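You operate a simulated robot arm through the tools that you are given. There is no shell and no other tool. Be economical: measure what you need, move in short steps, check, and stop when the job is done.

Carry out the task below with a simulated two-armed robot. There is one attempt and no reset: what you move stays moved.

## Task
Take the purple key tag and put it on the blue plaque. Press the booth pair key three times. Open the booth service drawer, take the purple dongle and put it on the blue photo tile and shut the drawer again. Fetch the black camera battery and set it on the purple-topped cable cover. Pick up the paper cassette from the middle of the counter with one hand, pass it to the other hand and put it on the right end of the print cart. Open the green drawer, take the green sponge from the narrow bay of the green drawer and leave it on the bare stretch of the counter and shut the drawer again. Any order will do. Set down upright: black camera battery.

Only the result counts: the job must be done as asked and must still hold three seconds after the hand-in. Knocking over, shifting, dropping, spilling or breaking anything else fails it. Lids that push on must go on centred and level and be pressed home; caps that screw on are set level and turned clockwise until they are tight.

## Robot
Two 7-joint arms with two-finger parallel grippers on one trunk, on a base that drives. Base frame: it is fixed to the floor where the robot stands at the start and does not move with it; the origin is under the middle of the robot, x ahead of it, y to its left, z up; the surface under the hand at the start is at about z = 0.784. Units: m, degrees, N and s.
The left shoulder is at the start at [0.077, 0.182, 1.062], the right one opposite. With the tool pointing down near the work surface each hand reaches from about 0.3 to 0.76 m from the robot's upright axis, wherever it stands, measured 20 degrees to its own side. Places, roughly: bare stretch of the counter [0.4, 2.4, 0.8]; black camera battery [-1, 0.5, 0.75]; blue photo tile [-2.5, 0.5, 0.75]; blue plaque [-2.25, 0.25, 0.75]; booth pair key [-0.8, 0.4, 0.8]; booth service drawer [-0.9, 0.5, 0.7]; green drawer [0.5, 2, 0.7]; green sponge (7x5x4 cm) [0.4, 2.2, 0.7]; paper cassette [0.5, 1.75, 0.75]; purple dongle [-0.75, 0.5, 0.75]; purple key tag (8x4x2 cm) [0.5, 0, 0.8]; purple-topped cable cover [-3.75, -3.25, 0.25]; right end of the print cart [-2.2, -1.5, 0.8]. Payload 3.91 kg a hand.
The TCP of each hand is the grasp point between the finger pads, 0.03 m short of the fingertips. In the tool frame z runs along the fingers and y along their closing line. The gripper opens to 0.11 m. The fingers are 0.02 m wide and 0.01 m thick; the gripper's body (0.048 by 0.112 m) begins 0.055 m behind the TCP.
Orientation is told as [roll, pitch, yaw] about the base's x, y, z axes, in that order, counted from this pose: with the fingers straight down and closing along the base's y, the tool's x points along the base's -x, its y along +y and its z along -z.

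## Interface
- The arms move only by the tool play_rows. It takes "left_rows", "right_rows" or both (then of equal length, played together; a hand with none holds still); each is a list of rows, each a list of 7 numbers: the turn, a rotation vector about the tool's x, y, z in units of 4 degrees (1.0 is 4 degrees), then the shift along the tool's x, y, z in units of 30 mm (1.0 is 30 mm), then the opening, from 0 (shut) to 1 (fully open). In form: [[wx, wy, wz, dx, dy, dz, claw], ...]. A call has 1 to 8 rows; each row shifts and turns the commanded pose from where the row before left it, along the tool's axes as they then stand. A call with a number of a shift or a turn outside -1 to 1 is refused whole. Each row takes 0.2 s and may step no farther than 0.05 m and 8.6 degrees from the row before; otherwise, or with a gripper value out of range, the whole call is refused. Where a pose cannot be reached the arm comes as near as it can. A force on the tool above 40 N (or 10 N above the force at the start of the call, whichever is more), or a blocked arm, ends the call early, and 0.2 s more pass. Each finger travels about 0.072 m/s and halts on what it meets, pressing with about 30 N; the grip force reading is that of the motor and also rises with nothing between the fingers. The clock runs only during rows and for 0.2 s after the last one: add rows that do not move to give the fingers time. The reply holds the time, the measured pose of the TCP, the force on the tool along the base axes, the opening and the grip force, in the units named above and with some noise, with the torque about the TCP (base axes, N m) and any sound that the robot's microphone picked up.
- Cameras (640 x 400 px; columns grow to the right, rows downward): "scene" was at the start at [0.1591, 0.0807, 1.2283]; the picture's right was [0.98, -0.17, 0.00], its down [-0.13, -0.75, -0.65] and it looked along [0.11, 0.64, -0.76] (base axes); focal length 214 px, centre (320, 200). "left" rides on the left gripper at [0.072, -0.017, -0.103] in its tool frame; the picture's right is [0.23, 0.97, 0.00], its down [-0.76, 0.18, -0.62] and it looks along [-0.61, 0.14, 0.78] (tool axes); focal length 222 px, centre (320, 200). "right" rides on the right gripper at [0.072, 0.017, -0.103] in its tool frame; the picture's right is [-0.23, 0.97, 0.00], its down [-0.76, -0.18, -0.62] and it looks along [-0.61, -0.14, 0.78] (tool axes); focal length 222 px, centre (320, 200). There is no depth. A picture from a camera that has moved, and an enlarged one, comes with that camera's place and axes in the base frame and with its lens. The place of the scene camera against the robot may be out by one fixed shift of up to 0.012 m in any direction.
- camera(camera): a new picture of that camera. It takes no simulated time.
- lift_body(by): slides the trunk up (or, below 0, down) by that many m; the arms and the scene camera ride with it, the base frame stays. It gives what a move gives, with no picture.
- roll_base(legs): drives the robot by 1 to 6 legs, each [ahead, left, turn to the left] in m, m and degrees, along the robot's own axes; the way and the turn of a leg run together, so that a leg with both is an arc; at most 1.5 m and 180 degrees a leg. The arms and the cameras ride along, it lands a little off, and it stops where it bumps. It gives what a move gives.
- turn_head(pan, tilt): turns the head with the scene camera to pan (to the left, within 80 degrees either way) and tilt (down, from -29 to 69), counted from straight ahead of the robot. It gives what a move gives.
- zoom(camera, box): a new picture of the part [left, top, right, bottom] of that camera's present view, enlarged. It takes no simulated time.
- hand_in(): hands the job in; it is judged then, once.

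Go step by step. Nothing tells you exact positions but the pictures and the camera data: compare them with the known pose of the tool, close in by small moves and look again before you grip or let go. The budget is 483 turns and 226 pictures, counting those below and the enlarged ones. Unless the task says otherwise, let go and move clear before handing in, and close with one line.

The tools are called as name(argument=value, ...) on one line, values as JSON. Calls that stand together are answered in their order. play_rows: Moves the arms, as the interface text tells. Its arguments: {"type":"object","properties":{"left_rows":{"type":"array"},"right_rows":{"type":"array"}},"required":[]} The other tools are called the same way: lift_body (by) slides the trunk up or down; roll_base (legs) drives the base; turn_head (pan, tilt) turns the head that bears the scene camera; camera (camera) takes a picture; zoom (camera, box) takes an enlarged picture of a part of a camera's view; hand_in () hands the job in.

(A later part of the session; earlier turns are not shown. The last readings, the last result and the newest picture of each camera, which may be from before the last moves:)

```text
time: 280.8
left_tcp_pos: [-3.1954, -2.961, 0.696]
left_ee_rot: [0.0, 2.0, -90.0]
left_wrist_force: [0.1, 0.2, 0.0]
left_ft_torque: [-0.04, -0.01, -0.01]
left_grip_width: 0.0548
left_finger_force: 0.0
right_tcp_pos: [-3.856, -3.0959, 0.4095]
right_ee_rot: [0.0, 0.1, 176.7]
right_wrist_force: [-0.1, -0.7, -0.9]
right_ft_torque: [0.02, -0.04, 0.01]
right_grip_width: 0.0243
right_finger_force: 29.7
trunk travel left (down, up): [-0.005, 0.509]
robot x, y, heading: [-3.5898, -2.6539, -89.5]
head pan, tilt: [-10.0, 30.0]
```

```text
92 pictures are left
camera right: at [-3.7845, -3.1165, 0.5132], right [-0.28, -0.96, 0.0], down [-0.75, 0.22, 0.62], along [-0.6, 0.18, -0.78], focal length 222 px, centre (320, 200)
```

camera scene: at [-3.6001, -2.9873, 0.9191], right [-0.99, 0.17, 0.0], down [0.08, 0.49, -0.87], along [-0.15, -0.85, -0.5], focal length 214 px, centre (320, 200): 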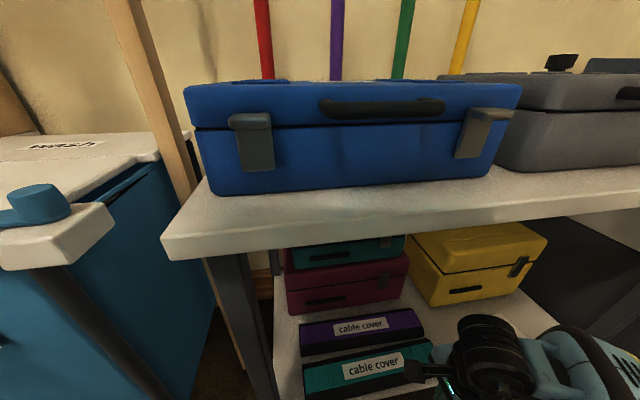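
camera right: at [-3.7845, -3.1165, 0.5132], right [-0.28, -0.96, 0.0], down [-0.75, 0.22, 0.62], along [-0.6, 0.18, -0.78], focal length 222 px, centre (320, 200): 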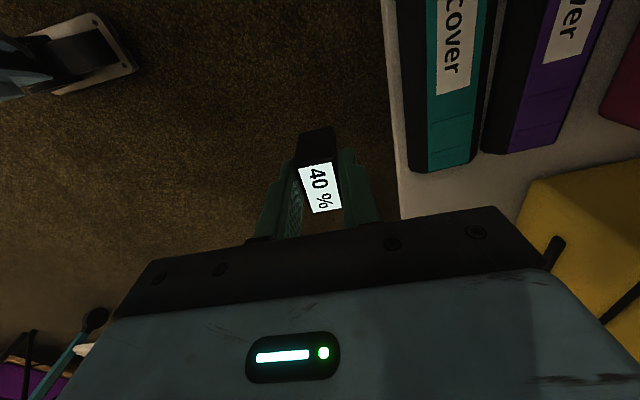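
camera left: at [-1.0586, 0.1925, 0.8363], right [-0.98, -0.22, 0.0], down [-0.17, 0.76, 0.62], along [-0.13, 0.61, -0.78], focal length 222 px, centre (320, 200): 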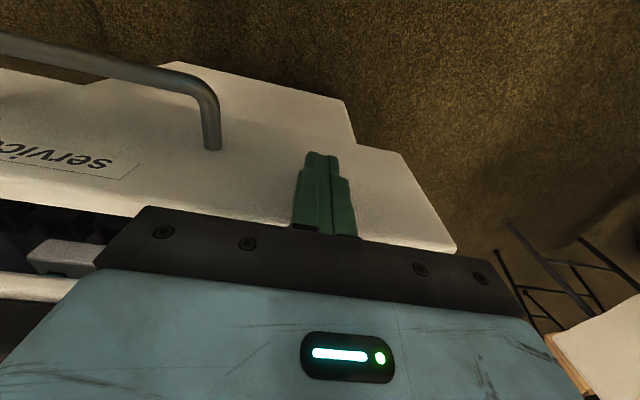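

Extend toward the cover while squaring the yaw.

play_rows(right_rows=[[0, 0, -0.8, 0.32, 0.89, 0, 0], [0, 0, 0, 0.32, 0.89, 0, 0], [0, 0, 0, 0.32, 0.89, 0, 0], [0, 0, 0, 0.32, 0.89, 0, 0], [0, 0, 0, 0.2, 0.89, 0, 0], [0, 0, 0, 0.2, 0.89, 0, 0]])

camera(camera="scene")

camera(camera="right")

```text
time: 282.2
left_tcp_pos: [-3.1951, -2.9623, 0.6959]
left_ee_rot: [0.0, 1.9, -90.0]
left_wrist_force: [-0.1, 1.0, -0.8]
left_ft_torque: [0.0, -0.01, 0.0]
left_grip_width: 0.0553
left_finger_force: 0.1
right_tcp_pos: [-3.8042, -3.2572, 0.4092]
right_ee_rot: [0.0, -0.1, 180.0]
right_wrist_force: [0.2, 0.2, -0.9]
right_ft_torque: [0.02, 0.01, 0.02]
right_grip_width: 0.0243
right_finger_force: 29.4
trunk travel left (down, up): [-0.005, 0.509]
robot x, y, heading: [-3.5931, -2.6559, -89.7]
head pan, tilt: [-10.0, 30.0]
```

```text
91 pictures are left
camera scene: at [-3.6001, -2.9872, 0.9191], right [-0.99, 0.17, 0.0], down [0.08, 0.49, -0.87], along [-0.15, -0.85, -0.5], focal length 214 px, centre (320, 200)
```

scene: 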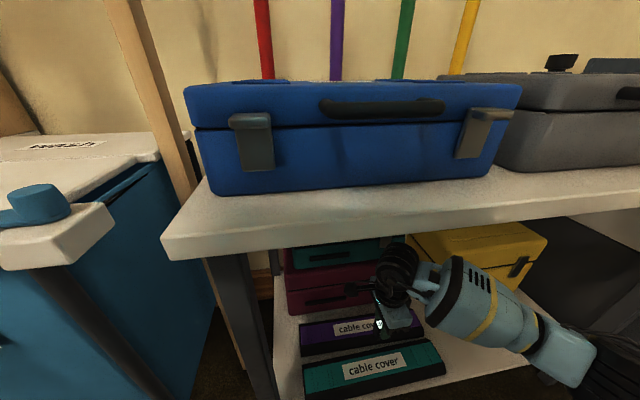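

```text
90 pictures are left
camera right: at [-3.732, -3.2741, 0.5131], right [-0.23, -0.97, 0.0], down [-0.76, 0.18, 0.62], along [-0.61, 0.14, -0.78], focal length 222 px, centre (320, 200)
```

right: 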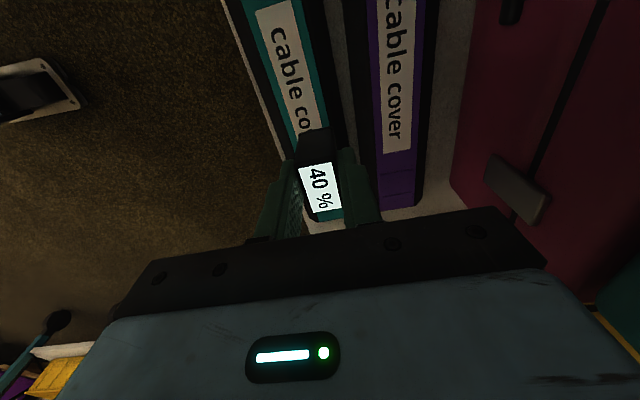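

Zoom in the wrist view to measure the strip and the case behind it.

zoom(camera="right", box=[280, 0, 560, 230])

zoom(camera="scene", box=[270, 230, 470, 400])

```text
1.74 times, centred on (420, 115) of right
camera zoom: at [-3.732, -3.2741, 0.5131], right [-0.23, -0.97, 0.0], down [-0.76, 0.18, 0.62], along [-0.61, 0.14, -0.78], focal length 386 px, centre (146, 348)
```

zoom: 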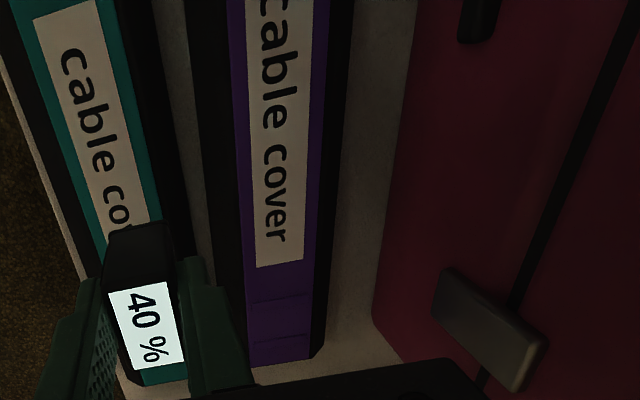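

```text
2.35 times, centred on (370, 315) of scene
camera zoom: at [-3.6001, -2.9872, 0.9191], right [-0.99, 0.17, 0.0], down [0.08, 0.49, -0.87], along [-0.15, -0.85, -0.5], focal length 505 px, centre (202, -71)
```

zoom: 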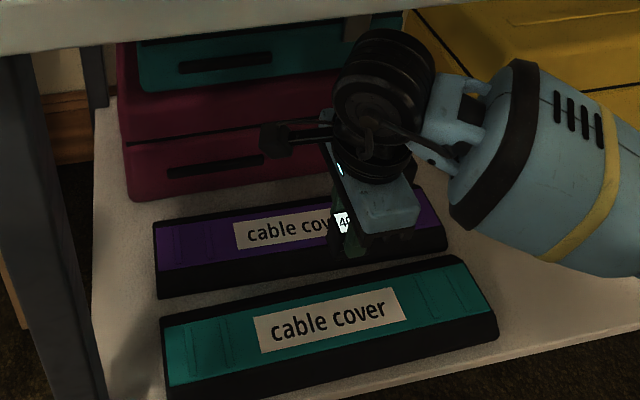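

The case stands about 2 cm clear of where the gripper body will be. Move to y=-3.332 and check.

play_rows(right_rows=[[0, 0, 0, 0, 0.85, 0, 0], [0, 0, 0, 0, 0.85, 0, 0], [0, 0, 0, 0, 0.8, 0, 0], [0, 0, 0, 0, 0, 0.5, 0]])

camera(camera="right")

zoom(camera="scene", box=[270, 230, 470, 400])

```text
time: 283.2
left_tcp_pos: [-3.1942, -2.9627, 0.6959]
left_ee_rot: [0.0, 2.0, -90.0]
left_wrist_force: [0.3, 0.2, 0.6]
left_ft_torque: [0.0, 0.04, -0.02]
left_grip_width: 0.0548
left_finger_force: 0.1
right_tcp_pos: [-3.8043, -3.3321, 0.395]
right_ee_rot: [-0.1, 0.0, 179.8]
right_wrist_force: [0.0, -0.3, -1.2]
right_ft_torque: [0.01, -0.02, 0.01]
right_grip_width: 0.0243
right_finger_force: 29.7
trunk travel left (down, up): [-0.005, 0.509]
robot x, y, heading: [-3.5908, -2.6565, -90.1]
head pan, tilt: [-10.0, 30.0]
```

```text
87 pictures are left
camera right: at [-3.733, -3.3489, 0.4983], right [-0.23, -0.97, 0.0], down [-0.76, 0.18, 0.62], along [-0.61, 0.14, -0.78], focal length 222 px, centre (320, 200)
```

right: 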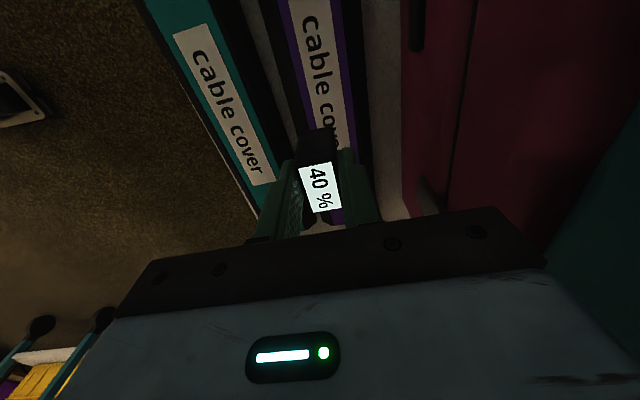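

```text
2.35 times, centred on (370, 315) of scene
camera zoom: at [-3.6001, -2.9872, 0.9191], right [-0.99, 0.17, 0.0], down [0.08, 0.49, -0.87], along [-0.15, -0.85, -0.5], focal length 505 px, centre (202, -71)
```

zoom: 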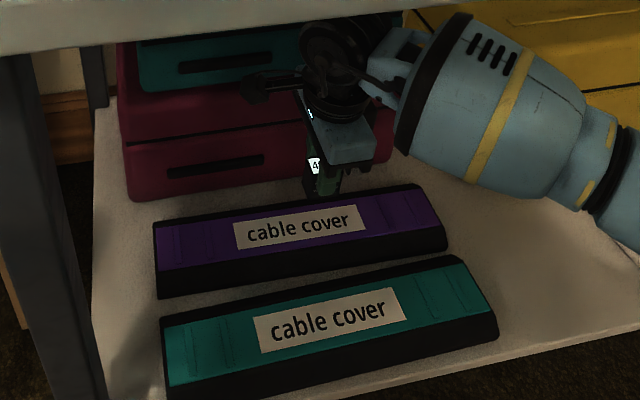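

The strip is directly beneath. Creep down to contact.

play_rows(right_rows=[[0, 0, 0, 0, 0.13, 0.4, 0], [0, 0, 0, 0, 0, 0.3, 0], [0, 0, 0, 0, 0, 0.2, 0], [0, 0, 0, 0, 0, 0.15, 0], [0, 0, 0, 0, 0, 0.15, 0], [0, 0, 0, 0, 0, 0.15, 0], [0, 0, 0, 0, 0, 0, 0]])

zoom(camera="scene", box=[300, 260, 420, 360])

```text
time: 284.8
left_tcp_pos: [-3.1952, -2.9614, 0.6961]
left_ee_rot: [0.0, 2.0, -90.1]
left_wrist_force: [0.2, -0.2, 0.1]
left_ft_torque: [0.02, -0.01, -0.01]
left_grip_width: 0.055
left_finger_force: 0.1
right_tcp_pos: [-3.8068, -3.336, 0.3529]
right_ee_rot: [-0.1, 0.0, 179.9]
right_wrist_force: [-0.1, 0.1, -1.1]
right_ft_torque: [0.02, -0.04, 0.0]
right_grip_width: 0.024
right_finger_force: 29.9
trunk travel left (down, up): [-0.005, 0.509]
robot x, y, heading: [-3.5909, -2.656, -89.9]
head pan, tilt: [-10.0, 30.0]
```

```text
4.00 times, centred on (360, 310) of scene
camera zoom: at [-3.6001, -2.9872, 0.9191], right [-0.99, 0.17, 0.0], down [0.08, 0.49, -0.87], along [-0.15, -0.85, -0.5], focal length 858 px, centre (160, -240)
```

zoom: 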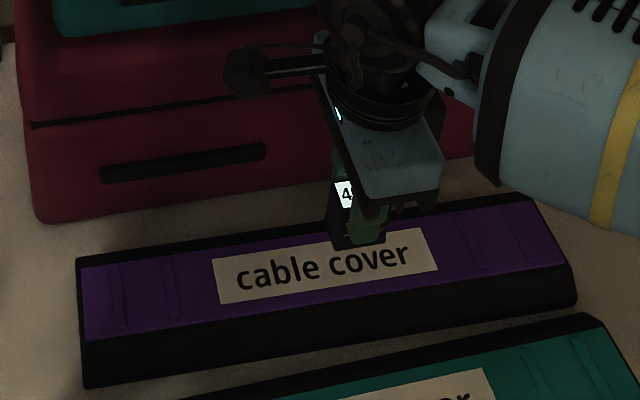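

Still free; continue creeping.

play_rows(right_rows=[[0, 0, 0, 0, 0, 0.15, 0], [0, 0, 0, 0, 0, 0.12, 0], [0, 0, 0, 0, 0, 0.12, 0], [0, 0, 0, 0, 0, 0.12, 0], [0, 0, 0, 0, 0, 0, 0]])

zoom(camera="scene", box=[300, 260, 420, 360])

```text
time: 286.0
left_tcp_pos: [-3.1947, -2.9621, 0.696]
left_ee_rot: [-0.1, 2.0, -90.0]
left_wrist_force: [0.4, -0.5, -0.8]
left_ft_torque: [0.02, 0.01, 0.0]
left_grip_width: 0.0549
left_finger_force: 0.1
right_tcp_pos: [-3.8071, -3.336, 0.3377]
right_ee_rot: [0.0, 0.0, 179.9]
right_wrist_force: [0.1, 0.5, -0.5]
right_ft_torque: [0.03, 0.01, 0.01]
right_grip_width: 0.0242
right_finger_force: 29.9
trunk travel left (down, up): [-0.005, 0.509]
robot x, y, heading: [-3.5953, -2.6543, -89.7]
head pan, tilt: [-10.0, 30.0]
```

```text
4.00 times, centred on (360, 310) of scene
camera zoom: at [-3.6001, -2.9872, 0.9191], right [-0.99, 0.17, 0.0], down [0.08, 0.49, -0.87], along [-0.15, -0.85, -0.5], focal length 858 px, centre (160, -240)
```

zoom: 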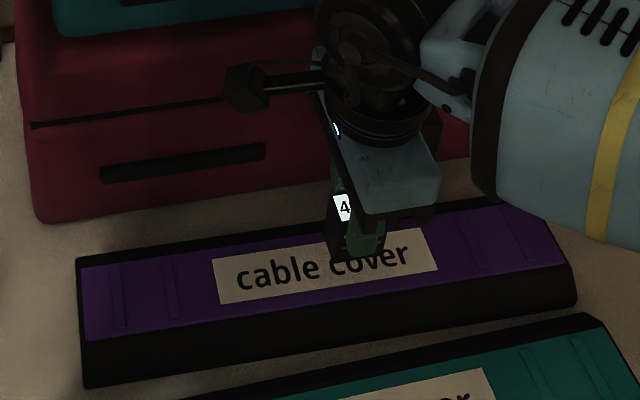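

play_rows(right_rows=[[0, 0, 0, 0, 0, 0.12, 0], [0, 0, 0, 0, 0, 0.12, 0], [0, 0, 0, 0, 0, 0.12, 0], [0, 0, 0, 0, 0, 0.12, 0], [0, 0, 0, 0, 0, 0, 0]])

zoom(camera="scene", box=[300, 260, 420, 360])

```text
time: 287.2
left_tcp_pos: [-3.195, -2.9624, 0.6944]
left_ee_rot: [0.0, 2.0, -90.0]
left_wrist_force: [-0.3, -0.2, 0.8]
left_ft_torque: [-0.02, 0.03, -0.02]
left_grip_width: 0.0549
left_finger_force: 0.0
right_tcp_pos: [-3.8085, -3.3367, 0.3245]
right_ee_rot: [0.0, 0.0, 179.9]
right_wrist_force: [0.1, 1.1, -0.1]
right_ft_torque: [0.02, 0.01, -0.04]
right_grip_width: 0.0242
right_finger_force: 30.1
trunk travel left (down, up): [-0.005, 0.509]
robot x, y, heading: [-3.5946, -2.6592, -89.6]
head pan, tilt: [-10.0, 30.0]
```

```text
4.00 times, centred on (360, 310) of scene
camera zoom: at [-3.6001, -2.9872, 0.9191], right [-0.99, 0.17, 0.0], down [0.08, 0.49, -0.87], along [-0.15, -0.85, -0.5], focal length 858 px, centre (160, -240)
```

zoom: 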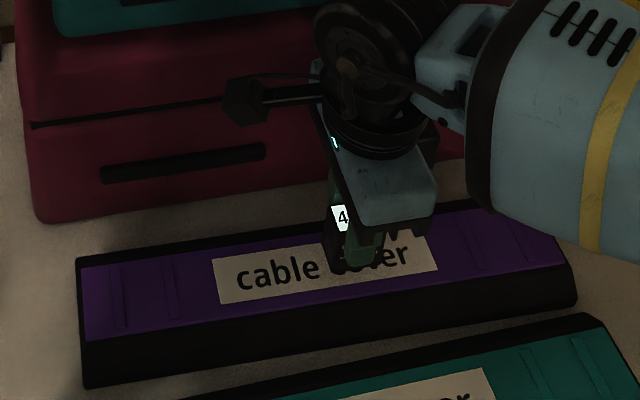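

play_rows(right_rows=[[0, 0, 0, 0, 0, 0.12, 0], [0, 0, 0, 0, 0, 0.12, 0], [0, 0, 0, 0, 0, 0.12, 0], [0, 0, 0, 0, 0, 0, 0]])

camera(camera="right")

```text
time: 288.2
left_tcp_pos: [-3.1953, -2.9615, 0.6947]
left_ee_rot: [-0.1, 2.0, -90.0]
left_wrist_force: [0.2, -1.0, 0.3]
left_ft_torque: [-0.06, -0.01, -0.01]
left_grip_width: 0.0551
left_finger_force: 0.0
right_tcp_pos: [-3.8068, -3.3365, 0.314]
right_ee_rot: [-0.1, 0.0, 179.9]
right_wrist_force: [-0.4, 0.6, -0.8]
right_ft_torque: [0.0, -0.03, -0.02]
right_grip_width: 0.0242
right_finger_force: 29.8
trunk travel left (down, up): [-0.005, 0.509]
robot x, y, heading: [-3.5954, -2.6577, -89.7]
head pan, tilt: [-10.0, 30.0]
```

```text
82 pictures are left
camera right: at [-3.7344, -3.3525, 0.4171], right [-0.23, -0.97, 0.0], down [-0.76, 0.18, 0.62], along [-0.61, 0.14, -0.78], focal length 222 px, centre (320, 200)
```

right: 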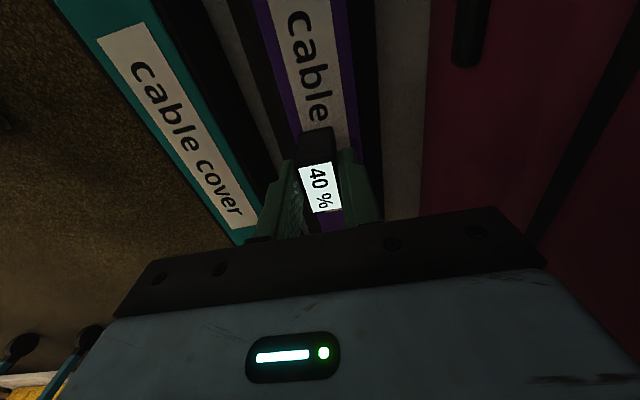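

play_rows(right_rows=[[0, 0, 0, 0, 0, 0.12, 0], [0, 0, 0, 0, 0, 0.12, 0], [0, 0, 0, 0, 0, 0.12, 0], [0, 0, 0, 0, 0, 0.12, 0], [0, 0, 0, 0, 0, 0, 0]])

```text
time: 289.4
left_tcp_pos: [-3.1942, -2.9622, 0.6964]
left_ee_rot: [-0.1, 2.0, -90.0]
left_wrist_force: [-0.8, 0.0, 0.8]
left_ft_torque: [-0.02, 0.01, 0.0]
left_grip_width: 0.0549
left_finger_force: 0.1
right_tcp_pos: [-3.807, -3.3356, 0.3003]
right_ee_rot: [0.0, 0.0, 179.9]
right_wrist_force: [-1.7, 6.1, 16.1]
right_ft_torque: [0.35, 0.27, -0.03]
right_grip_width: 0.0243
right_finger_force: 29.8
trunk travel left (down, up): [-0.005, 0.509]
robot x, y, heading: [-3.5931, -2.6534, -89.8]
head pan, tilt: [-10.0, 30.0]
```

Contact. Ease up 1.5 mm, check the seating, then release.

play_rows(right_rows=[[0, 0, 0, 0, 0, -0.05, 0], [0, 0, 0, 0, 0, 0, 0]])

zoom(camera="right", box=[240, 60, 420, 240])

zoom(camera="scene", box=[320, 270, 400, 340])

```text
time: 290.0
left_tcp_pos: [-3.1954, -2.962, 0.6947]
left_ee_rot: [0.1, 1.9, -90.1]
left_wrist_force: [0.2, -0.5, -0.4]
left_ft_torque: [0.02, 0.05, 0.03]
left_grip_width: 0.055
left_finger_force: 0.0
right_tcp_pos: [-3.8072, -3.3357, 0.3009]
right_ee_rot: [0.1, 0.0, 179.9]
right_wrist_force: [-1.9, 2.0, 10.5]
right_ft_torque: [0.1, 0.19, 0.02]
right_grip_width: 0.0244
right_finger_force: 30.1
trunk travel left (down, up): [-0.005, 0.509]
robot x, y, heading: [-3.5943, -2.6585, -89.7]
head pan, tilt: [-10.0, 30.0]
```

```text
2.22 times, centred on (330, 150) of right
camera zoom: at [-3.7346, -3.3519, 0.4047], right [-0.23, -0.97, 0.0], down [-0.76, 0.18, 0.62], along [-0.61, 0.14, -0.78], focal length 494 px, centre (298, 311)
```

zoom: 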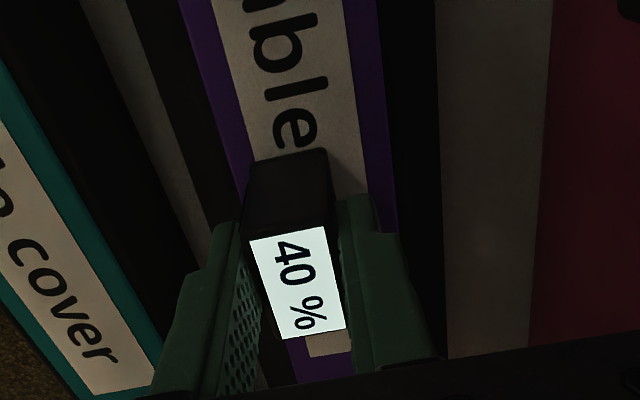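

```text
5.71 times, centred on (360, 305) of scene
camera zoom: at [-3.5999, -2.9864, 0.9194], right [-0.99, 0.17, 0.0], down [0.08, 0.49, -0.87], along [-0.15, -0.85, -0.5], focal length 1226 px, centre (91, -400)
```

zoom: 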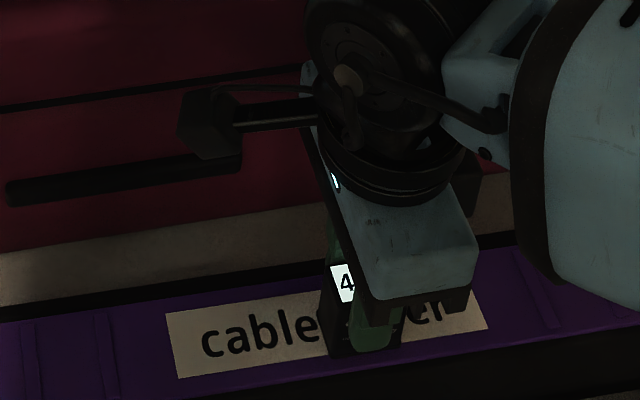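

Seated on the purple top. Release and rise a little, then back out.

play_rows(right_rows=[[0, 0, 0, 0, 0, 0, 0.3], [0, 0, 0, 0, 0, 0, 0.42], [0, 0, 0, 0, 0, -0.3, 0.42], [0, 0, 0, 0, 0, -0.6, 0.42], [0, 0, 0, 0, 0, -0.9, 0.42], [0, 0, 0, 0, 0, -0.9, 0.42]])

camera(camera="right")

zoom(camera="scene", box=[270, 230, 470, 400])

```text
time: 291.4
left_tcp_pos: [-3.1946, -2.9606, 0.6947]
left_ee_rot: [0.0, 1.9, -90.0]
left_wrist_force: [-1.0, 0.1, -0.1]
left_ft_torque: [0.02, 0.03, 0.01]
left_grip_width: 0.0549
left_finger_force: 0.0
right_tcp_pos: [-3.807, -3.3358, 0.3816]
right_ee_rot: [-0.1, 0.0, 179.9]
right_wrist_force: [-0.4, 0.4, -0.2]
right_ft_torque: [0.04, 0.01, 0.01]
right_grip_width: 0.0464
right_finger_force: 0.2
trunk travel left (down, up): [-0.005, 0.509]
robot x, y, heading: [-3.5949, -2.6585, -89.5]
head pan, tilt: [-10.0, 30.0]
```

```text
79 pictures are left
camera right: at [-3.7349, -3.352, 0.4845], right [-0.23, -0.97, 0.0], down [-0.76, 0.18, 0.62], along [-0.61, 0.14, -0.78], focal length 222 px, centre (320, 200)
```

right: 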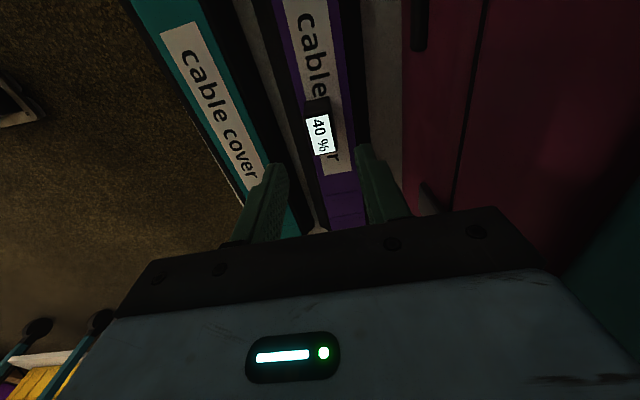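

```text
2.35 times, centred on (370, 315) of scene
camera zoom: at [-3.6, -2.9871, 0.9192], right [-0.99, 0.17, 0.0], down [0.08, 0.49, -0.87], along [-0.15, -0.85, -0.5], focal length 505 px, centre (202, -71)
```

zoom: 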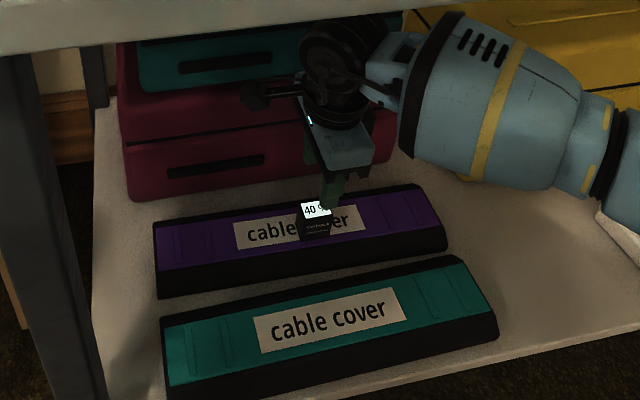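

The battery stands upright on the cover. Withdraw the hand, back off and raise the trunk.

play_rows(right_rows=[[0, 0, 0, 0, -0.9, -0.15, 0.42], [0, 0, 0, 0, -0.9, -0.15, 0.42], [0, 0, 0, 0, -0.9, -0.15, 0.42], [0, 0, 0, -0.3, -0.9, -0.15, 0.42], [0, 0, 0, -0.3, -0.9, 0, 0.42], [0, 0, 0, -0.3, -0.9, 0, 0.42], [0, 0, 0, -0.3, -0.9, 0, 0.42], [0, 0, 0, -0.3, -0.9, 0, 0.42]])

roll_base(legs=[[-0.4, 0, 0]])

camera(camera="scene")

```text
time: 293.2
left_tcp_pos: [-3.1953, -2.9631, 0.6964]
left_ee_rot: [0.1, 2.0, -90.0]
left_wrist_force: [-0.3, 0.7, 0.0]
left_ft_torque: [-0.02, -0.01, 0.02]
left_grip_width: 0.0551
left_finger_force: 0.0
right_tcp_pos: [-3.8509, -3.1174, 0.4011]
right_ee_rot: [0.0, 0.0, 180.0]
right_wrist_force: [-0.3, 0.1, -0.9]
right_ft_torque: [0.01, -0.02, -0.01]
right_grip_width: 0.0463
right_finger_force: 0.1
trunk travel left (down, up): [-0.005, 0.509]
robot x, y, heading: [-3.5917, -2.6605, -89.4]
head pan, tilt: [-10.0, 30.0]
```

```text
time: 295.8
left_tcp_pos: [-3.1971, -2.5594, 0.6965]
left_ee_rot: [0.0, 2.1, -90.1]
left_wrist_force: [0.8, -0.1, -0.7]
left_ft_torque: [0.01, 0.01, -0.01]
left_grip_width: 0.0548
left_finger_force: 0.0
right_tcp_pos: [-3.8542, -2.712, 0.4014]
right_ee_rot: [0.0, 0.0, 179.6]
right_wrist_force: [0.3, 0.4, 0.2]
right_ft_torque: [0.01, -0.03, -0.02]
right_grip_width: 0.0465
right_finger_force: 0.0
trunk travel left (down, up): [-0.005, 0.509]
robot x, y, heading: [-3.5939, -2.2503, -89.7]
head pan, tilt: [-10.0, 30.0]
```

```text
77 pictures are left
camera scene: at [-3.603, -2.5821, 0.9192], right [-0.99, 0.17, 0.0], down [0.09, 0.49, -0.87], along [-0.15, -0.85, -0.5], focal length 214 px, centre (320, 200)
```

scene: 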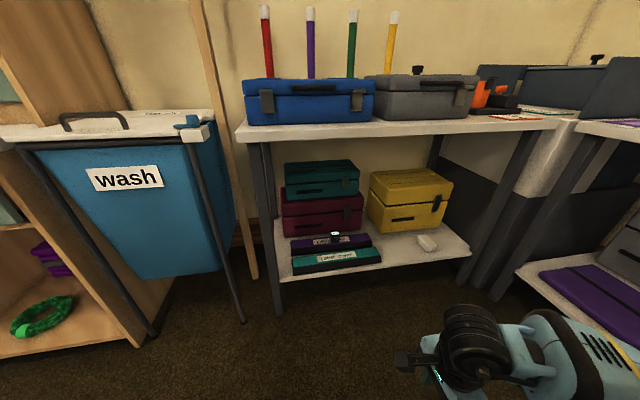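

Battery placed. Raise the trunk and right hand, then drive back through the corridor and around the west of the booth toward the far end of the main counter.

lift_body(by=0.4)

play_rows(right_rows=[[0, 0, 0, 0, 0, -1, 0.8], [0, 0, 0, 0, 0, -1, 0.8], [0, 0, 0, 0, 0, -1, 0.8], [0, 0, 0, 0, 0, -1, 0.8], [0, 0, 0, 0, 0, -1, 0.8], [0, 0, 0, 0, 0, -1, 0.8], [0, 0, 0, 0, 0, -1, 0.8], [0, 0, 0, 0, 0, -1, 0.8]])

lift_body(by=0.1)

roll_base(legs=[[-1.38, 0, 0], [0, 0, 90], [1.45, 0, 0], [0.6, 0, 0]])

turn_head(pan=70, tilt=25)

camera(camera="scene")

```text
time: 299.6
left_tcp_pos: [-3.1976, -2.5602, 1.0961]
left_ee_rot: [0.0, 2.0, -90.1]
left_wrist_force: [-0.1, -0.3, 0.2]
left_ft_torque: [0.01, -0.01, 0.05]
left_grip_width: 0.0549
left_finger_force: 0.1
right_tcp_pos: [-3.8551, -2.7125, 0.802]
right_ee_rot: [-0.1, 0.0, 179.8]
right_wrist_force: [-0.1, 0.0, -0.7]
right_ft_torque: [-0.01, 0.02, -0.02]
right_grip_width: 0.0463
right_finger_force: 0.0
trunk travel left (down, up): [-0.405, 0.109]
robot x, y, heading: [-3.5944, -2.2551, -89.7]
head pan, tilt: [-10.0, 30.0]
```

```text
time: 301.4
left_tcp_pos: [-3.1982, -2.559, 1.0953]
left_ee_rot: [-0.1, 2.0, -90.2]
left_wrist_force: [0.1, -0.3, -0.7]
left_ft_torque: [0.0, -0.01, -0.01]
left_grip_width: 0.0552
left_finger_force: 0.2
right_tcp_pos: [-3.8519, -2.7111, 1.042]
right_ee_rot: [0.0, -0.1, 179.7]
right_wrist_force: [0.0, 0.8, 0.5]
right_ft_torque: [-0.03, 0.01, -0.03]
right_grip_width: 0.0879
right_finger_force: 0.0
trunk travel left (down, up): [-0.405, 0.109]
robot x, y, heading: [-3.5942, -2.2562, -89.9]
head pan, tilt: [-10.0, 30.0]
```

```text
time: 302.7
left_tcp_pos: [-3.1981, -2.5595, 1.194]
left_ee_rot: [-0.1, 2.2, -90.2]
left_wrist_force: [0.1, 0.4, 0.6]
left_ft_torque: [0.0, 0.02, -0.02]
left_grip_width: 0.0553
left_finger_force: 0.0
right_tcp_pos: [-3.8543, -2.7124, 1.1392]
right_ee_rot: [-0.1, 0.0, 179.6]
right_wrist_force: [-0.7, 0.1, 0.4]
right_ft_torque: [0.02, 0.03, -0.01]
right_grip_width: 0.0882
right_finger_force: 0.0
trunk travel left (down, up): [-0.505, 0.009]
robot x, y, heading: [-3.5949, -2.2514, -89.8]
head pan, tilt: [-10.0, 30.0]
```

```text
time: 323.2
left_tcp_pos: [-1.2364, -0.4701, 1.1962]
left_ee_rot: [0.1, 2.0, 0.4]
left_wrist_force: [-0.5, 0.1, 0.4]
left_ft_torque: [-0.01, -0.03, -0.02]
left_grip_width: 0.055
left_finger_force: 0.0
right_tcp_pos: [-1.0769, -1.1255, 1.1419]
right_ee_rot: [0.0, 0.0, -89.7]
right_wrist_force: [-1.3, -0.3, 0.0]
right_ft_torque: [0.02, 0.01, -0.01]
right_grip_width: 0.088
right_finger_force: 0.1
trunk travel left (down, up): [-0.505, 0.009]
robot x, y, heading: [-1.537, -0.8714, 0.6]
head pan, tilt: [-10.0, 30.0]
```

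```text
time: 324.8
left_tcp_pos: [-1.2364, -0.4714, 1.1962]
left_ee_rot: [0.0, 2.0, 0.4]
left_wrist_force: [0.6, -0.5, 0.0]
left_ft_torque: [-0.02, 0.04, -0.01]
left_grip_width: 0.0549
left_finger_force: 0.0
right_tcp_pos: [-1.0752, -1.126, 1.142]
right_ee_rot: [0.0, -0.1, -89.7]
right_wrist_force: [0.3, 0.5, -0.7]
right_ft_torque: [0.03, -0.03, -0.02]
right_grip_width: 0.0881
right_finger_force: 0.0
trunk travel left (down, up): [-0.505, 0.009]
robot x, y, heading: [-1.5366, -0.8711, 0.8]
head pan, tilt: [70.0, 25.0]
```

```text
76 pictures are left
camera scene: at [-1.4784, -0.7794, 1.4696], right [0.94, -0.33, 0.0], down [-0.14, -0.4, -0.91], along [0.3, 0.86, -0.42], focal length 214 px, centre (320, 200)
```

scene: 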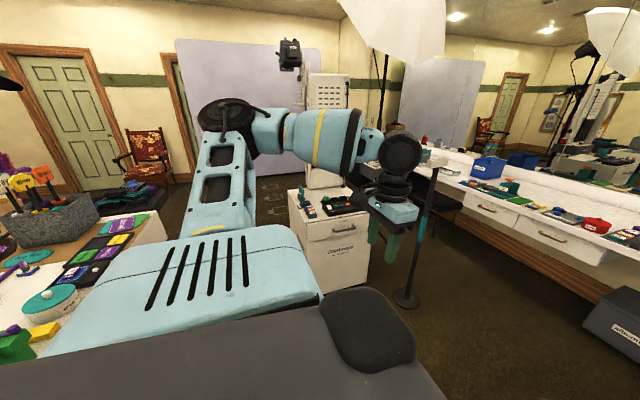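

Turn north and drive past the booth's west side.

roll_base(legs=[[0, 0, 89.4], [1.3, 0, 0]])

turn_head(pan=-15, tilt=25)

camera(camera="scene")

```text
time: 335.0
left_tcp_pos: [-1.9953, 0.6897, 1.1967]
left_ee_rot: [0.0, 1.9, 92.2]
left_wrist_force: [0.0, -0.1, 0.0]
left_ft_torque: [-0.01, -0.02, 0.01]
left_grip_width: 0.0549
left_finger_force: 0.0
right_tcp_pos: [-1.3448, 0.8697, 1.1413]
right_ee_rot: [0.0, 0.0, 2.0]
right_wrist_force: [0.7, 0.4, -1.5]
right_ft_torque: [-0.02, 0.0, -0.02]
right_grip_width: 0.0881
right_finger_force: 0.0
trunk travel left (down, up): [-0.505, 0.009]
robot x, y, heading: [-1.5859, 0.4018, 92.6]
head pan, tilt: [70.0, 25.0]
```

```text
time: 336.6
left_tcp_pos: [-1.9954, 0.6904, 1.1957]
left_ee_rot: [0.0, 2.0, 92.2]
left_wrist_force: [0.4, 1.0, -0.4]
left_ft_torque: [-0.01, 0.0, -0.01]
left_grip_width: 0.0552
left_finger_force: 0.1
right_tcp_pos: [-1.3446, 0.8692, 1.1399]
right_ee_rot: [0.0, 0.0, 2.0]
right_wrist_force: [-0.4, 0.7, 0.7]
right_ft_torque: [-0.01, -0.01, -0.02]
right_grip_width: 0.0881
right_finger_force: 0.1
trunk travel left (down, up): [-0.505, 0.009]
robot x, y, heading: [-1.5874, 0.4005, 92.3]
head pan, tilt: [-15.0, 25.0]
```

```text
75 pictures are left
camera scene: at [-1.5604, 0.5163, 1.4696], right [0.98, -0.22, 0.0], down [-0.09, -0.41, -0.91], along [0.2, 0.88, -0.42], focal length 214 px, centre (320, 200)
```

scene: 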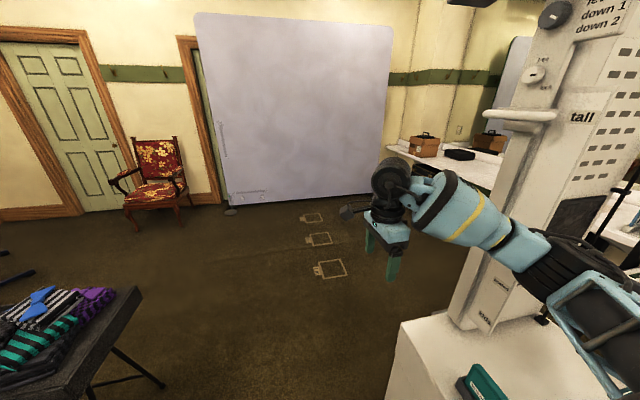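

Free floor ahead. Shift a little left for clearance from the booth column, then forward and turn toward the counter.

roll_base(legs=[[0, 0.13, -2], [1.45, 0, 0]])

turn_head(pan=-70, tilt=25)

camera(camera="scene")

```text
time: 345.2
left_tcp_pos: [-2.1271, 2.1556, 1.1958]
left_ee_rot: [0.0, 2.0, 90.0]
left_wrist_force: [0.2, 0.6, -0.2]
left_ft_torque: [0.0, -0.02, -0.02]
left_grip_width: 0.055
left_finger_force: 0.2
right_tcp_pos: [-1.4704, 2.3105, 1.1416]
right_ee_rot: [0.1, 0.0, -0.1]
right_wrist_force: [0.0, -0.3, 0.1]
right_ft_torque: [0.01, -0.04, -0.01]
right_grip_width: 0.0879
right_finger_force: 0.0
trunk travel left (down, up): [-0.505, 0.009]
robot x, y, heading: [-1.7297, 1.8494, 90.4]
head pan, tilt: [-15.0, 25.0]
```

```text
time: 346.5
left_tcp_pos: [-2.127, 2.155, 1.1967]
left_ee_rot: [0.0, 2.1, 90.0]
left_wrist_force: [-0.2, -1.1, -0.1]
left_ft_torque: [0.0, -0.02, 0.02]
left_grip_width: 0.0549
left_finger_force: 0.1
right_tcp_pos: [-1.4706, 2.3091, 1.1404]
right_ee_rot: [0.0, 0.0, -0.1]
right_wrist_force: [-0.1, -0.4, 0.5]
right_ft_torque: [0.01, -0.02, -0.01]
right_grip_width: 0.088
right_finger_force: 0.0
trunk travel left (down, up): [-0.505, 0.009]
robot x, y, heading: [-1.7267, 1.8489, 90.0]
head pan, tilt: [-70.0, 25.0]
```

```text
74 pictures are left
camera scene: at [-1.6358, 1.9086, 1.4696], right [0.35, -0.94, 0.0], down [-0.4, -0.15, -0.91], along [0.85, 0.32, -0.42], focal length 214 px, centre (320, 200)
```

scene: 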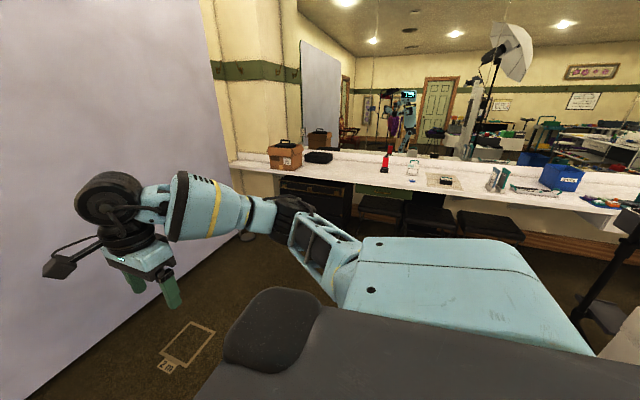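

Turn to face the counter and approach.

roll_base(legs=[[0, 0, -90], [1.2, 0, 0]])

turn_head(pan=0, tilt=35)

camera(camera="scene")

```text
time: 356.5
left_tcp_pos: [-0.1814, 2.231, 1.1956]
left_ee_rot: [0.1, 2.0, -1.4]
left_wrist_force: [0.7, -0.2, -0.6]
left_ft_torque: [-0.02, -0.01, 0.04]
left_grip_width: 0.0552
left_finger_force: 0.1
right_tcp_pos: [-0.0437, 1.5713, 1.141]
right_ee_rot: [0.1, 0.0, -91.6]
right_wrist_force: [0.0, -0.4, 0.1]
right_ft_torque: [-0.04, -0.01, 0.02]
right_grip_width: 0.0879
right_finger_force: 0.0
trunk travel left (down, up): [-0.505, 0.009]
robot x, y, heading: [-0.4983, 1.8369, -1.2]
head pan, tilt: [-70.0, 25.0]
```

```text
time: 357.9
left_tcp_pos: [-0.1813, 2.231, 1.1956]
left_ee_rot: [0.0, 2.0, -1.3]
left_wrist_force: [-0.3, -0.1, -0.1]
left_ft_torque: [-0.01, 0.01, 0.01]
left_grip_width: 0.0551
left_finger_force: 0.0
right_tcp_pos: [-0.0429, 1.5713, 1.141]
right_ee_rot: [0.1, 0.1, -91.6]
right_wrist_force: [0.4, 0.1, -0.3]
right_ft_torque: [0.04, 0.0, 0.0]
right_grip_width: 0.0882
right_finger_force: 0.0
trunk travel left (down, up): [-0.505, 0.009]
robot x, y, heading: [-0.5006, 1.8408, -0.7]
head pan, tilt: [0.0, 35.0]
```

```text
73 pictures are left
camera scene: at [-0.3792, 1.8427, 1.4539], right [-0.02, -1.0, 0.0], down [-0.57, 0.01, -0.82], along [0.82, -0.02, -0.57], focal length 214 px, centre (320, 200)
```

scene: 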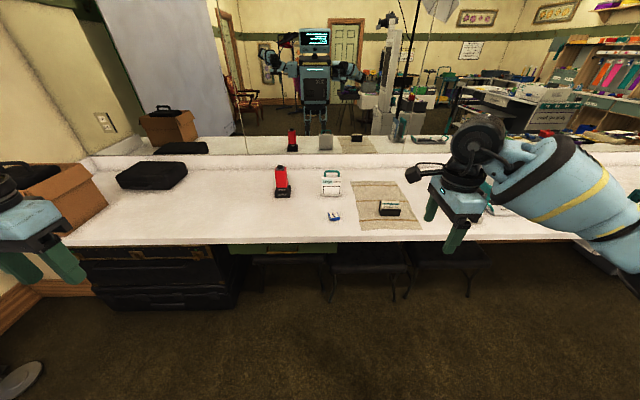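

Zoom to see the drawer and items.

zoom(camera="scene", box=[80, 140, 480, 330])

```text
1.60 times, centred on (280, 235) of scene
camera zoom: at [-0.3792, 1.8427, 1.4539], right [-0.02, -1.0, 0.0], down [-0.57, 0.01, -0.82], along [0.82, -0.02, -0.57], focal length 343 px, centre (384, 144)
```

zoom: 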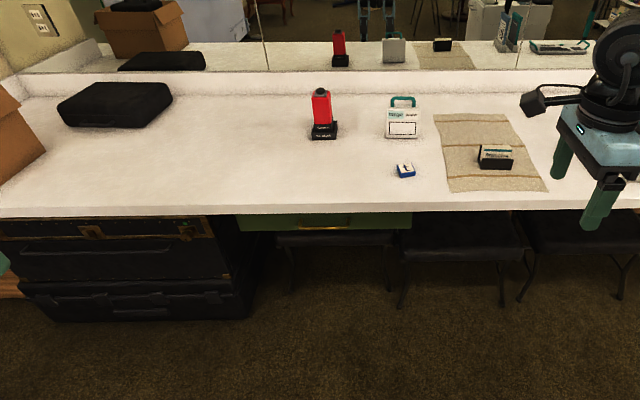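

Drive closer, lower the trunk to the working height, and look down at the counter.

roll_base(legs=[[0.38, 0, 1]])

lift_body(by=-0.18)

turn_head(pan=5, tilt=45)

camera(camera="scene")

```text
time: 360.4
left_tcp_pos: [0.1845, 2.244, 1.1963]
left_ee_rot: [0.0, 1.9, 0.8]
left_wrist_force: [0.1, 0.1, 0.1]
left_ft_torque: [0.03, 0.01, 0.01]
left_grip_width: 0.0554
left_finger_force: 0.1
right_tcp_pos: [0.3489, 1.5893, 1.1405]
right_ee_rot: [0.0, 0.0, -89.2]
right_wrist_force: [0.0, 0.4, -0.7]
right_ft_torque: [0.0, -0.01, -0.03]
right_grip_width: 0.088
right_finger_force: 0.1
trunk travel left (down, up): [-0.505, 0.009]
robot x, y, heading: [-0.1195, 1.8394, 1.0]
head pan, tilt: [0.0, 35.0]
```

```text
time: 362.4
left_tcp_pos: [0.184, 2.2433, 1.0157]
left_ee_rot: [0.0, 2.0, 0.8]
left_wrist_force: [0.0, -0.1, -0.3]
left_ft_torque: [0.0, -0.02, 0.01]
left_grip_width: 0.0548
left_finger_force: 0.1
right_tcp_pos: [0.3481, 1.589, 0.9617]
right_ee_rot: [0.1, 0.0, -89.4]
right_wrist_force: [0.2, 0.0, 0.4]
right_ft_torque: [-0.01, 0.01, -0.05]
right_grip_width: 0.088
right_finger_force: 0.1
trunk travel left (down, up): [-0.325, 0.189]
robot x, y, heading: [-0.1177, 1.8434, 1.2]
head pan, tilt: [0.0, 35.0]
```

```text
time: 363.1
left_tcp_pos: [0.1832, 2.2426, 1.0156]
left_ee_rot: [0.1, 2.0, 0.7]
left_wrist_force: [-0.7, -0.9, 0.0]
left_ft_torque: [-0.01, 0.03, -0.02]
left_grip_width: 0.0552
left_finger_force: 0.1
right_tcp_pos: [0.3478, 1.5884, 0.9615]
right_ee_rot: [0.0, 0.0, -89.3]
right_wrist_force: [0.1, 0.6, -0.3]
right_ft_torque: [-0.02, -0.01, -0.04]
right_grip_width: 0.0882
right_finger_force: 0.0
trunk travel left (down, up): [-0.325, 0.189]
robot x, y, heading: [-0.1129, 1.8426, 1.5]
head pan, tilt: [5.0, 45.0]
```

```text
71 pictures are left
camera scene: at [0.11, 1.8565, 1.2343], right [0.11, -0.99, 0.0], down [-0.7, -0.08, -0.71], along [0.7, 0.08, -0.71], focal length 214 px, centre (320, 200)
```

scene: 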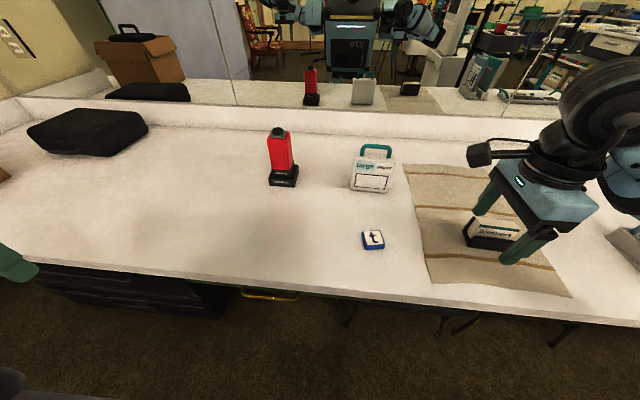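

The paper cassette ("large paper") is the white box with a teal handle ≈(0.62, 1.76). First the green drawer (brass handle ≈(0.30, 2.0)): back off and align the right arm.

roll_base(legs=[[-0.33, 0, -1.3], [0, 0.36, 0]])

turn_head(pan=-15, tilt=40)

camera(camera="scene")

zoom(camera="scene", box=[200, 130, 400, 270])

```text
time: 368.5
left_tcp_pos: [-0.1388, 2.592, 1.016]
left_ee_rot: [0.0, 2.0, -0.1]
left_wrist_force: [-0.7, 0.2, 0.6]
left_ft_torque: [0.02, 0.02, -0.01]
left_grip_width: 0.0547
left_finger_force: 0.1
right_tcp_pos: [0.0154, 1.935, 0.9607]
right_ee_rot: [0.0, 0.0, -90.3]
right_wrist_force: [-0.2, -0.4, 0.1]
right_ft_torque: [0.0, 0.01, -0.01]
right_grip_width: 0.0882
right_finger_force: 0.1
trunk travel left (down, up): [-0.325, 0.189]
robot x, y, heading: [-0.4474, 2.193, 0.2]
head pan, tilt: [5.0, 45.0]
```

```text
time: 369.4
left_tcp_pos: [-0.14, 2.5917, 1.0163]
left_ee_rot: [0.0, 2.0, -0.1]
left_wrist_force: [-0.3, 0.0, 0.0]
left_ft_torque: [-0.01, -0.01, -0.01]
left_grip_width: 0.055
left_finger_force: 0.1
right_tcp_pos: [0.0145, 1.9346, 0.9608]
right_ee_rot: [-0.1, 0.0, -90.2]
right_wrist_force: [-0.5, -0.3, 0.8]
right_ft_torque: [-0.03, -0.01, -0.02]
right_grip_width: 0.0882
right_finger_force: 0.1
trunk travel left (down, up): [-0.325, 0.189]
robot x, y, heading: [-0.444, 2.1911, 0.4]
head pan, tilt: [-15.0, 40.0]
```

```text
70 pictures are left
camera scene: at [-0.2181, 2.1775, 1.2415], right [-0.25, -0.97, 0.0], down [-0.62, 0.16, -0.77], along [0.74, -0.2, -0.64], focal length 214 px, centre (320, 200)
```

scene: 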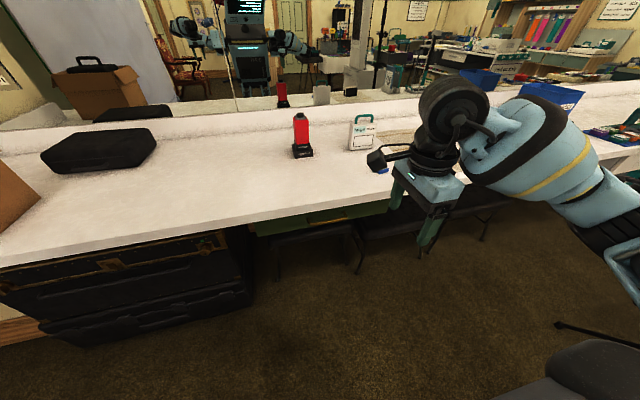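

```text
2.86 times, centred on (300, 200) of scene
camera zoom: at [-0.2181, 2.1775, 1.2415], right [-0.25, -0.97, 0.0], down [-0.62, 0.16, -0.77], along [0.74, -0.2, -0.64], focal length 613 px, centre (377, 200)
```

zoom: 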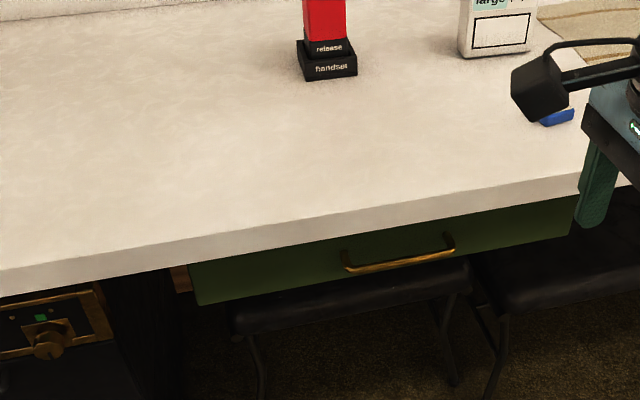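

Handle bar ≈ (0.285, 2.01, 0.70). Same method as before: lower the trunk, tilt the right hand forward.

lift_body(by=-0.15)

play_rows(right_rows=[[-1, 0, 0, 0.31, 0, 0, 0.5], [-1, 0, 0, 0.31, 0, 0, 0.5], [-1, 0, 0, 0.31, 0, 0, 0.5], [-1, 0, 0, 0.31, 0, 0, 0.5], [-1, 0, 0, 0.31, 0, 0, 0.5], [-1, 0, 0, 0.31, 0, 0, 0.5], [-1, 0, 0, 0.31, 0, 0, 0.5], [-1, 0, 0, 0.31, 0, 0, 0.5]])

play_rows(right_rows=[[-1, 0, 0, 0, 0, 0, 0.36], [-1, 0, 0, 0, 0, 0, 0.36], [-1, 0, 0, 0, 0, 0, 0.36], [-1, 0, 0, 0, 0, 0, 0.36], [-0.9, 0, 0, 0, 0, 0, 0.36]])

camera(camera="right")

```text
time: 371.1
left_tcp_pos: [-0.1394, 2.5918, 0.8667]
left_ee_rot: [0.1, 1.9, -0.1]
left_wrist_force: [-0.4, 0.1, -0.3]
left_ft_torque: [0.02, -0.02, 0.01]
left_grip_width: 0.055
left_finger_force: 0.2
right_tcp_pos: [0.0134, 1.9347, 0.8112]
right_ee_rot: [0.1, 0.0, -90.4]
right_wrist_force: [0.1, 0.5, 0.1]
right_ft_torque: [0.02, -0.04, 0.02]
right_grip_width: 0.0878
right_finger_force: 0.0
trunk travel left (down, up): [-0.175, 0.339]
robot x, y, heading: [-0.4489, 2.1938, 0.3]
head pan, tilt: [-15.0, 40.0]
```

```text
time: 372.9
left_tcp_pos: [-0.1384, 2.5924, 0.8652]
left_ee_rot: [0.1, 2.1, -0.2]
left_wrist_force: [-0.3, -0.3, 0.6]
left_ft_torque: [0.03, 0.0, 0.01]
left_grip_width: 0.0548
left_finger_force: 0.0
right_tcp_pos: [0.0151, 2.0099, 0.8107]
right_ee_rot: [32.1, 0.0, -90.3]
right_wrist_force: [-0.4, -0.1, 0.1]
right_ft_torque: [0.0, 0.0, 0.04]
right_grip_width: 0.0551
right_finger_force: 0.1
trunk travel left (down, up): [-0.175, 0.339]
robot x, y, heading: [-0.4452, 2.194, 0.0]
head pan, tilt: [-15.0, 40.0]
```

```text
time: 374.1
left_tcp_pos: [-0.1394, 2.5922, 0.8654]
left_ee_rot: [0.0, 2.1, -0.1]
left_wrist_force: [-0.6, -0.1, -0.4]
left_ft_torque: [0.03, 0.02, 0.04]
left_grip_width: 0.055
left_finger_force: 0.0
right_tcp_pos: [0.0561, 2.0219, 0.8173]
right_ee_rot: [51.6, -0.1, -90.3]
right_wrist_force: [0.9, -1.0, 1.1]
right_ft_torque: [-0.01, 0.01, -0.01]
right_grip_width: 0.0397
right_finger_force: 0.1
right hand out of reach, approached as far as the arm can: row 1, 2, 3, 4, 5
trunk travel left (down, up): [-0.175, 0.339]
robot x, y, heading: [-0.4454, 2.1941, -0.0]
head pan, tilt: [-15.0, 40.0]
```

```text
68 pictures are left
camera right: at [-0.0151, 2.0958, 0.8948], right [0.6, -0.23, 0.76], down [-0.6, -0.76, 0.25], along [0.52, -0.61, -0.6], focal length 222 px, centre (320, 200)
```

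right: 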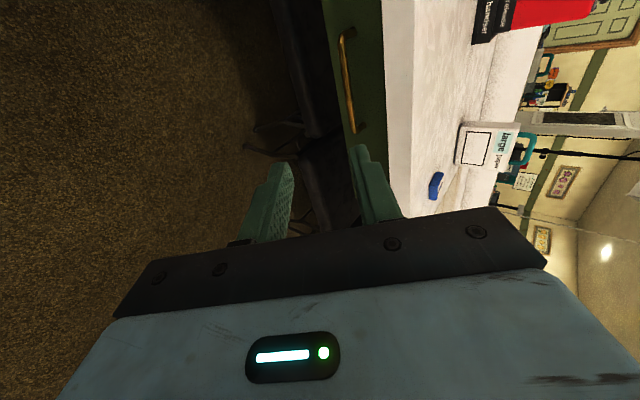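

Approach the handle along the tilted axis.

play_rows(right_rows=[[0, 0, 0, 0, 0.18, 0.895, 0.4], [0, 0, 0, 0, 0.18, 0.895, 0.4], [0, 0, 0, 0, 0.18, 0.895, 0.4], [0, 0, 0, 0, 0.18, 0.895, 0.4], [0, 0, 0, 0, 0.18, 0.895, 0.4], [0, 0, 0, 0, 0.18, 0.895, 0.4]])

camera(camera="right")

```text
time: 375.5
left_tcp_pos: [-0.1394, 2.5915, 0.8666]
left_ee_rot: [-0.1, 2.0, -0.1]
left_wrist_force: [-0.2, 0.1, -0.3]
left_ft_torque: [0.0, 0.0, -0.02]
left_grip_width: 0.0552
left_finger_force: 0.0
right_tcp_pos: [0.2017, 2.0191, 0.7438]
right_ee_rot: [51.6, 0.1, -90.3]
right_wrist_force: [-0.2, -0.2, 0.5]
right_ft_torque: [-0.02, -0.01, 0.0]
right_grip_width: 0.0442
right_finger_force: 0.0
trunk travel left (down, up): [-0.175, 0.339]
robot x, y, heading: [-0.4461, 2.1962, 0.2]
head pan, tilt: [-15.0, 40.0]
```

```text
67 pictures are left
camera right: at [0.1304, 2.0938, 0.8214], right [0.6, -0.23, 0.76], down [-0.6, -0.76, 0.25], along [0.52, -0.61, -0.6], focal length 222 px, centre (320, 200)
```

right: 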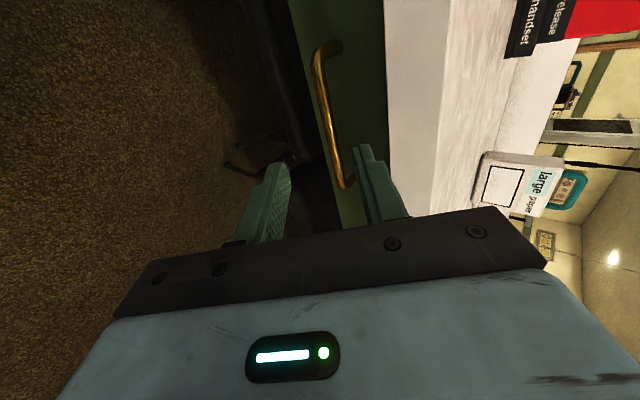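

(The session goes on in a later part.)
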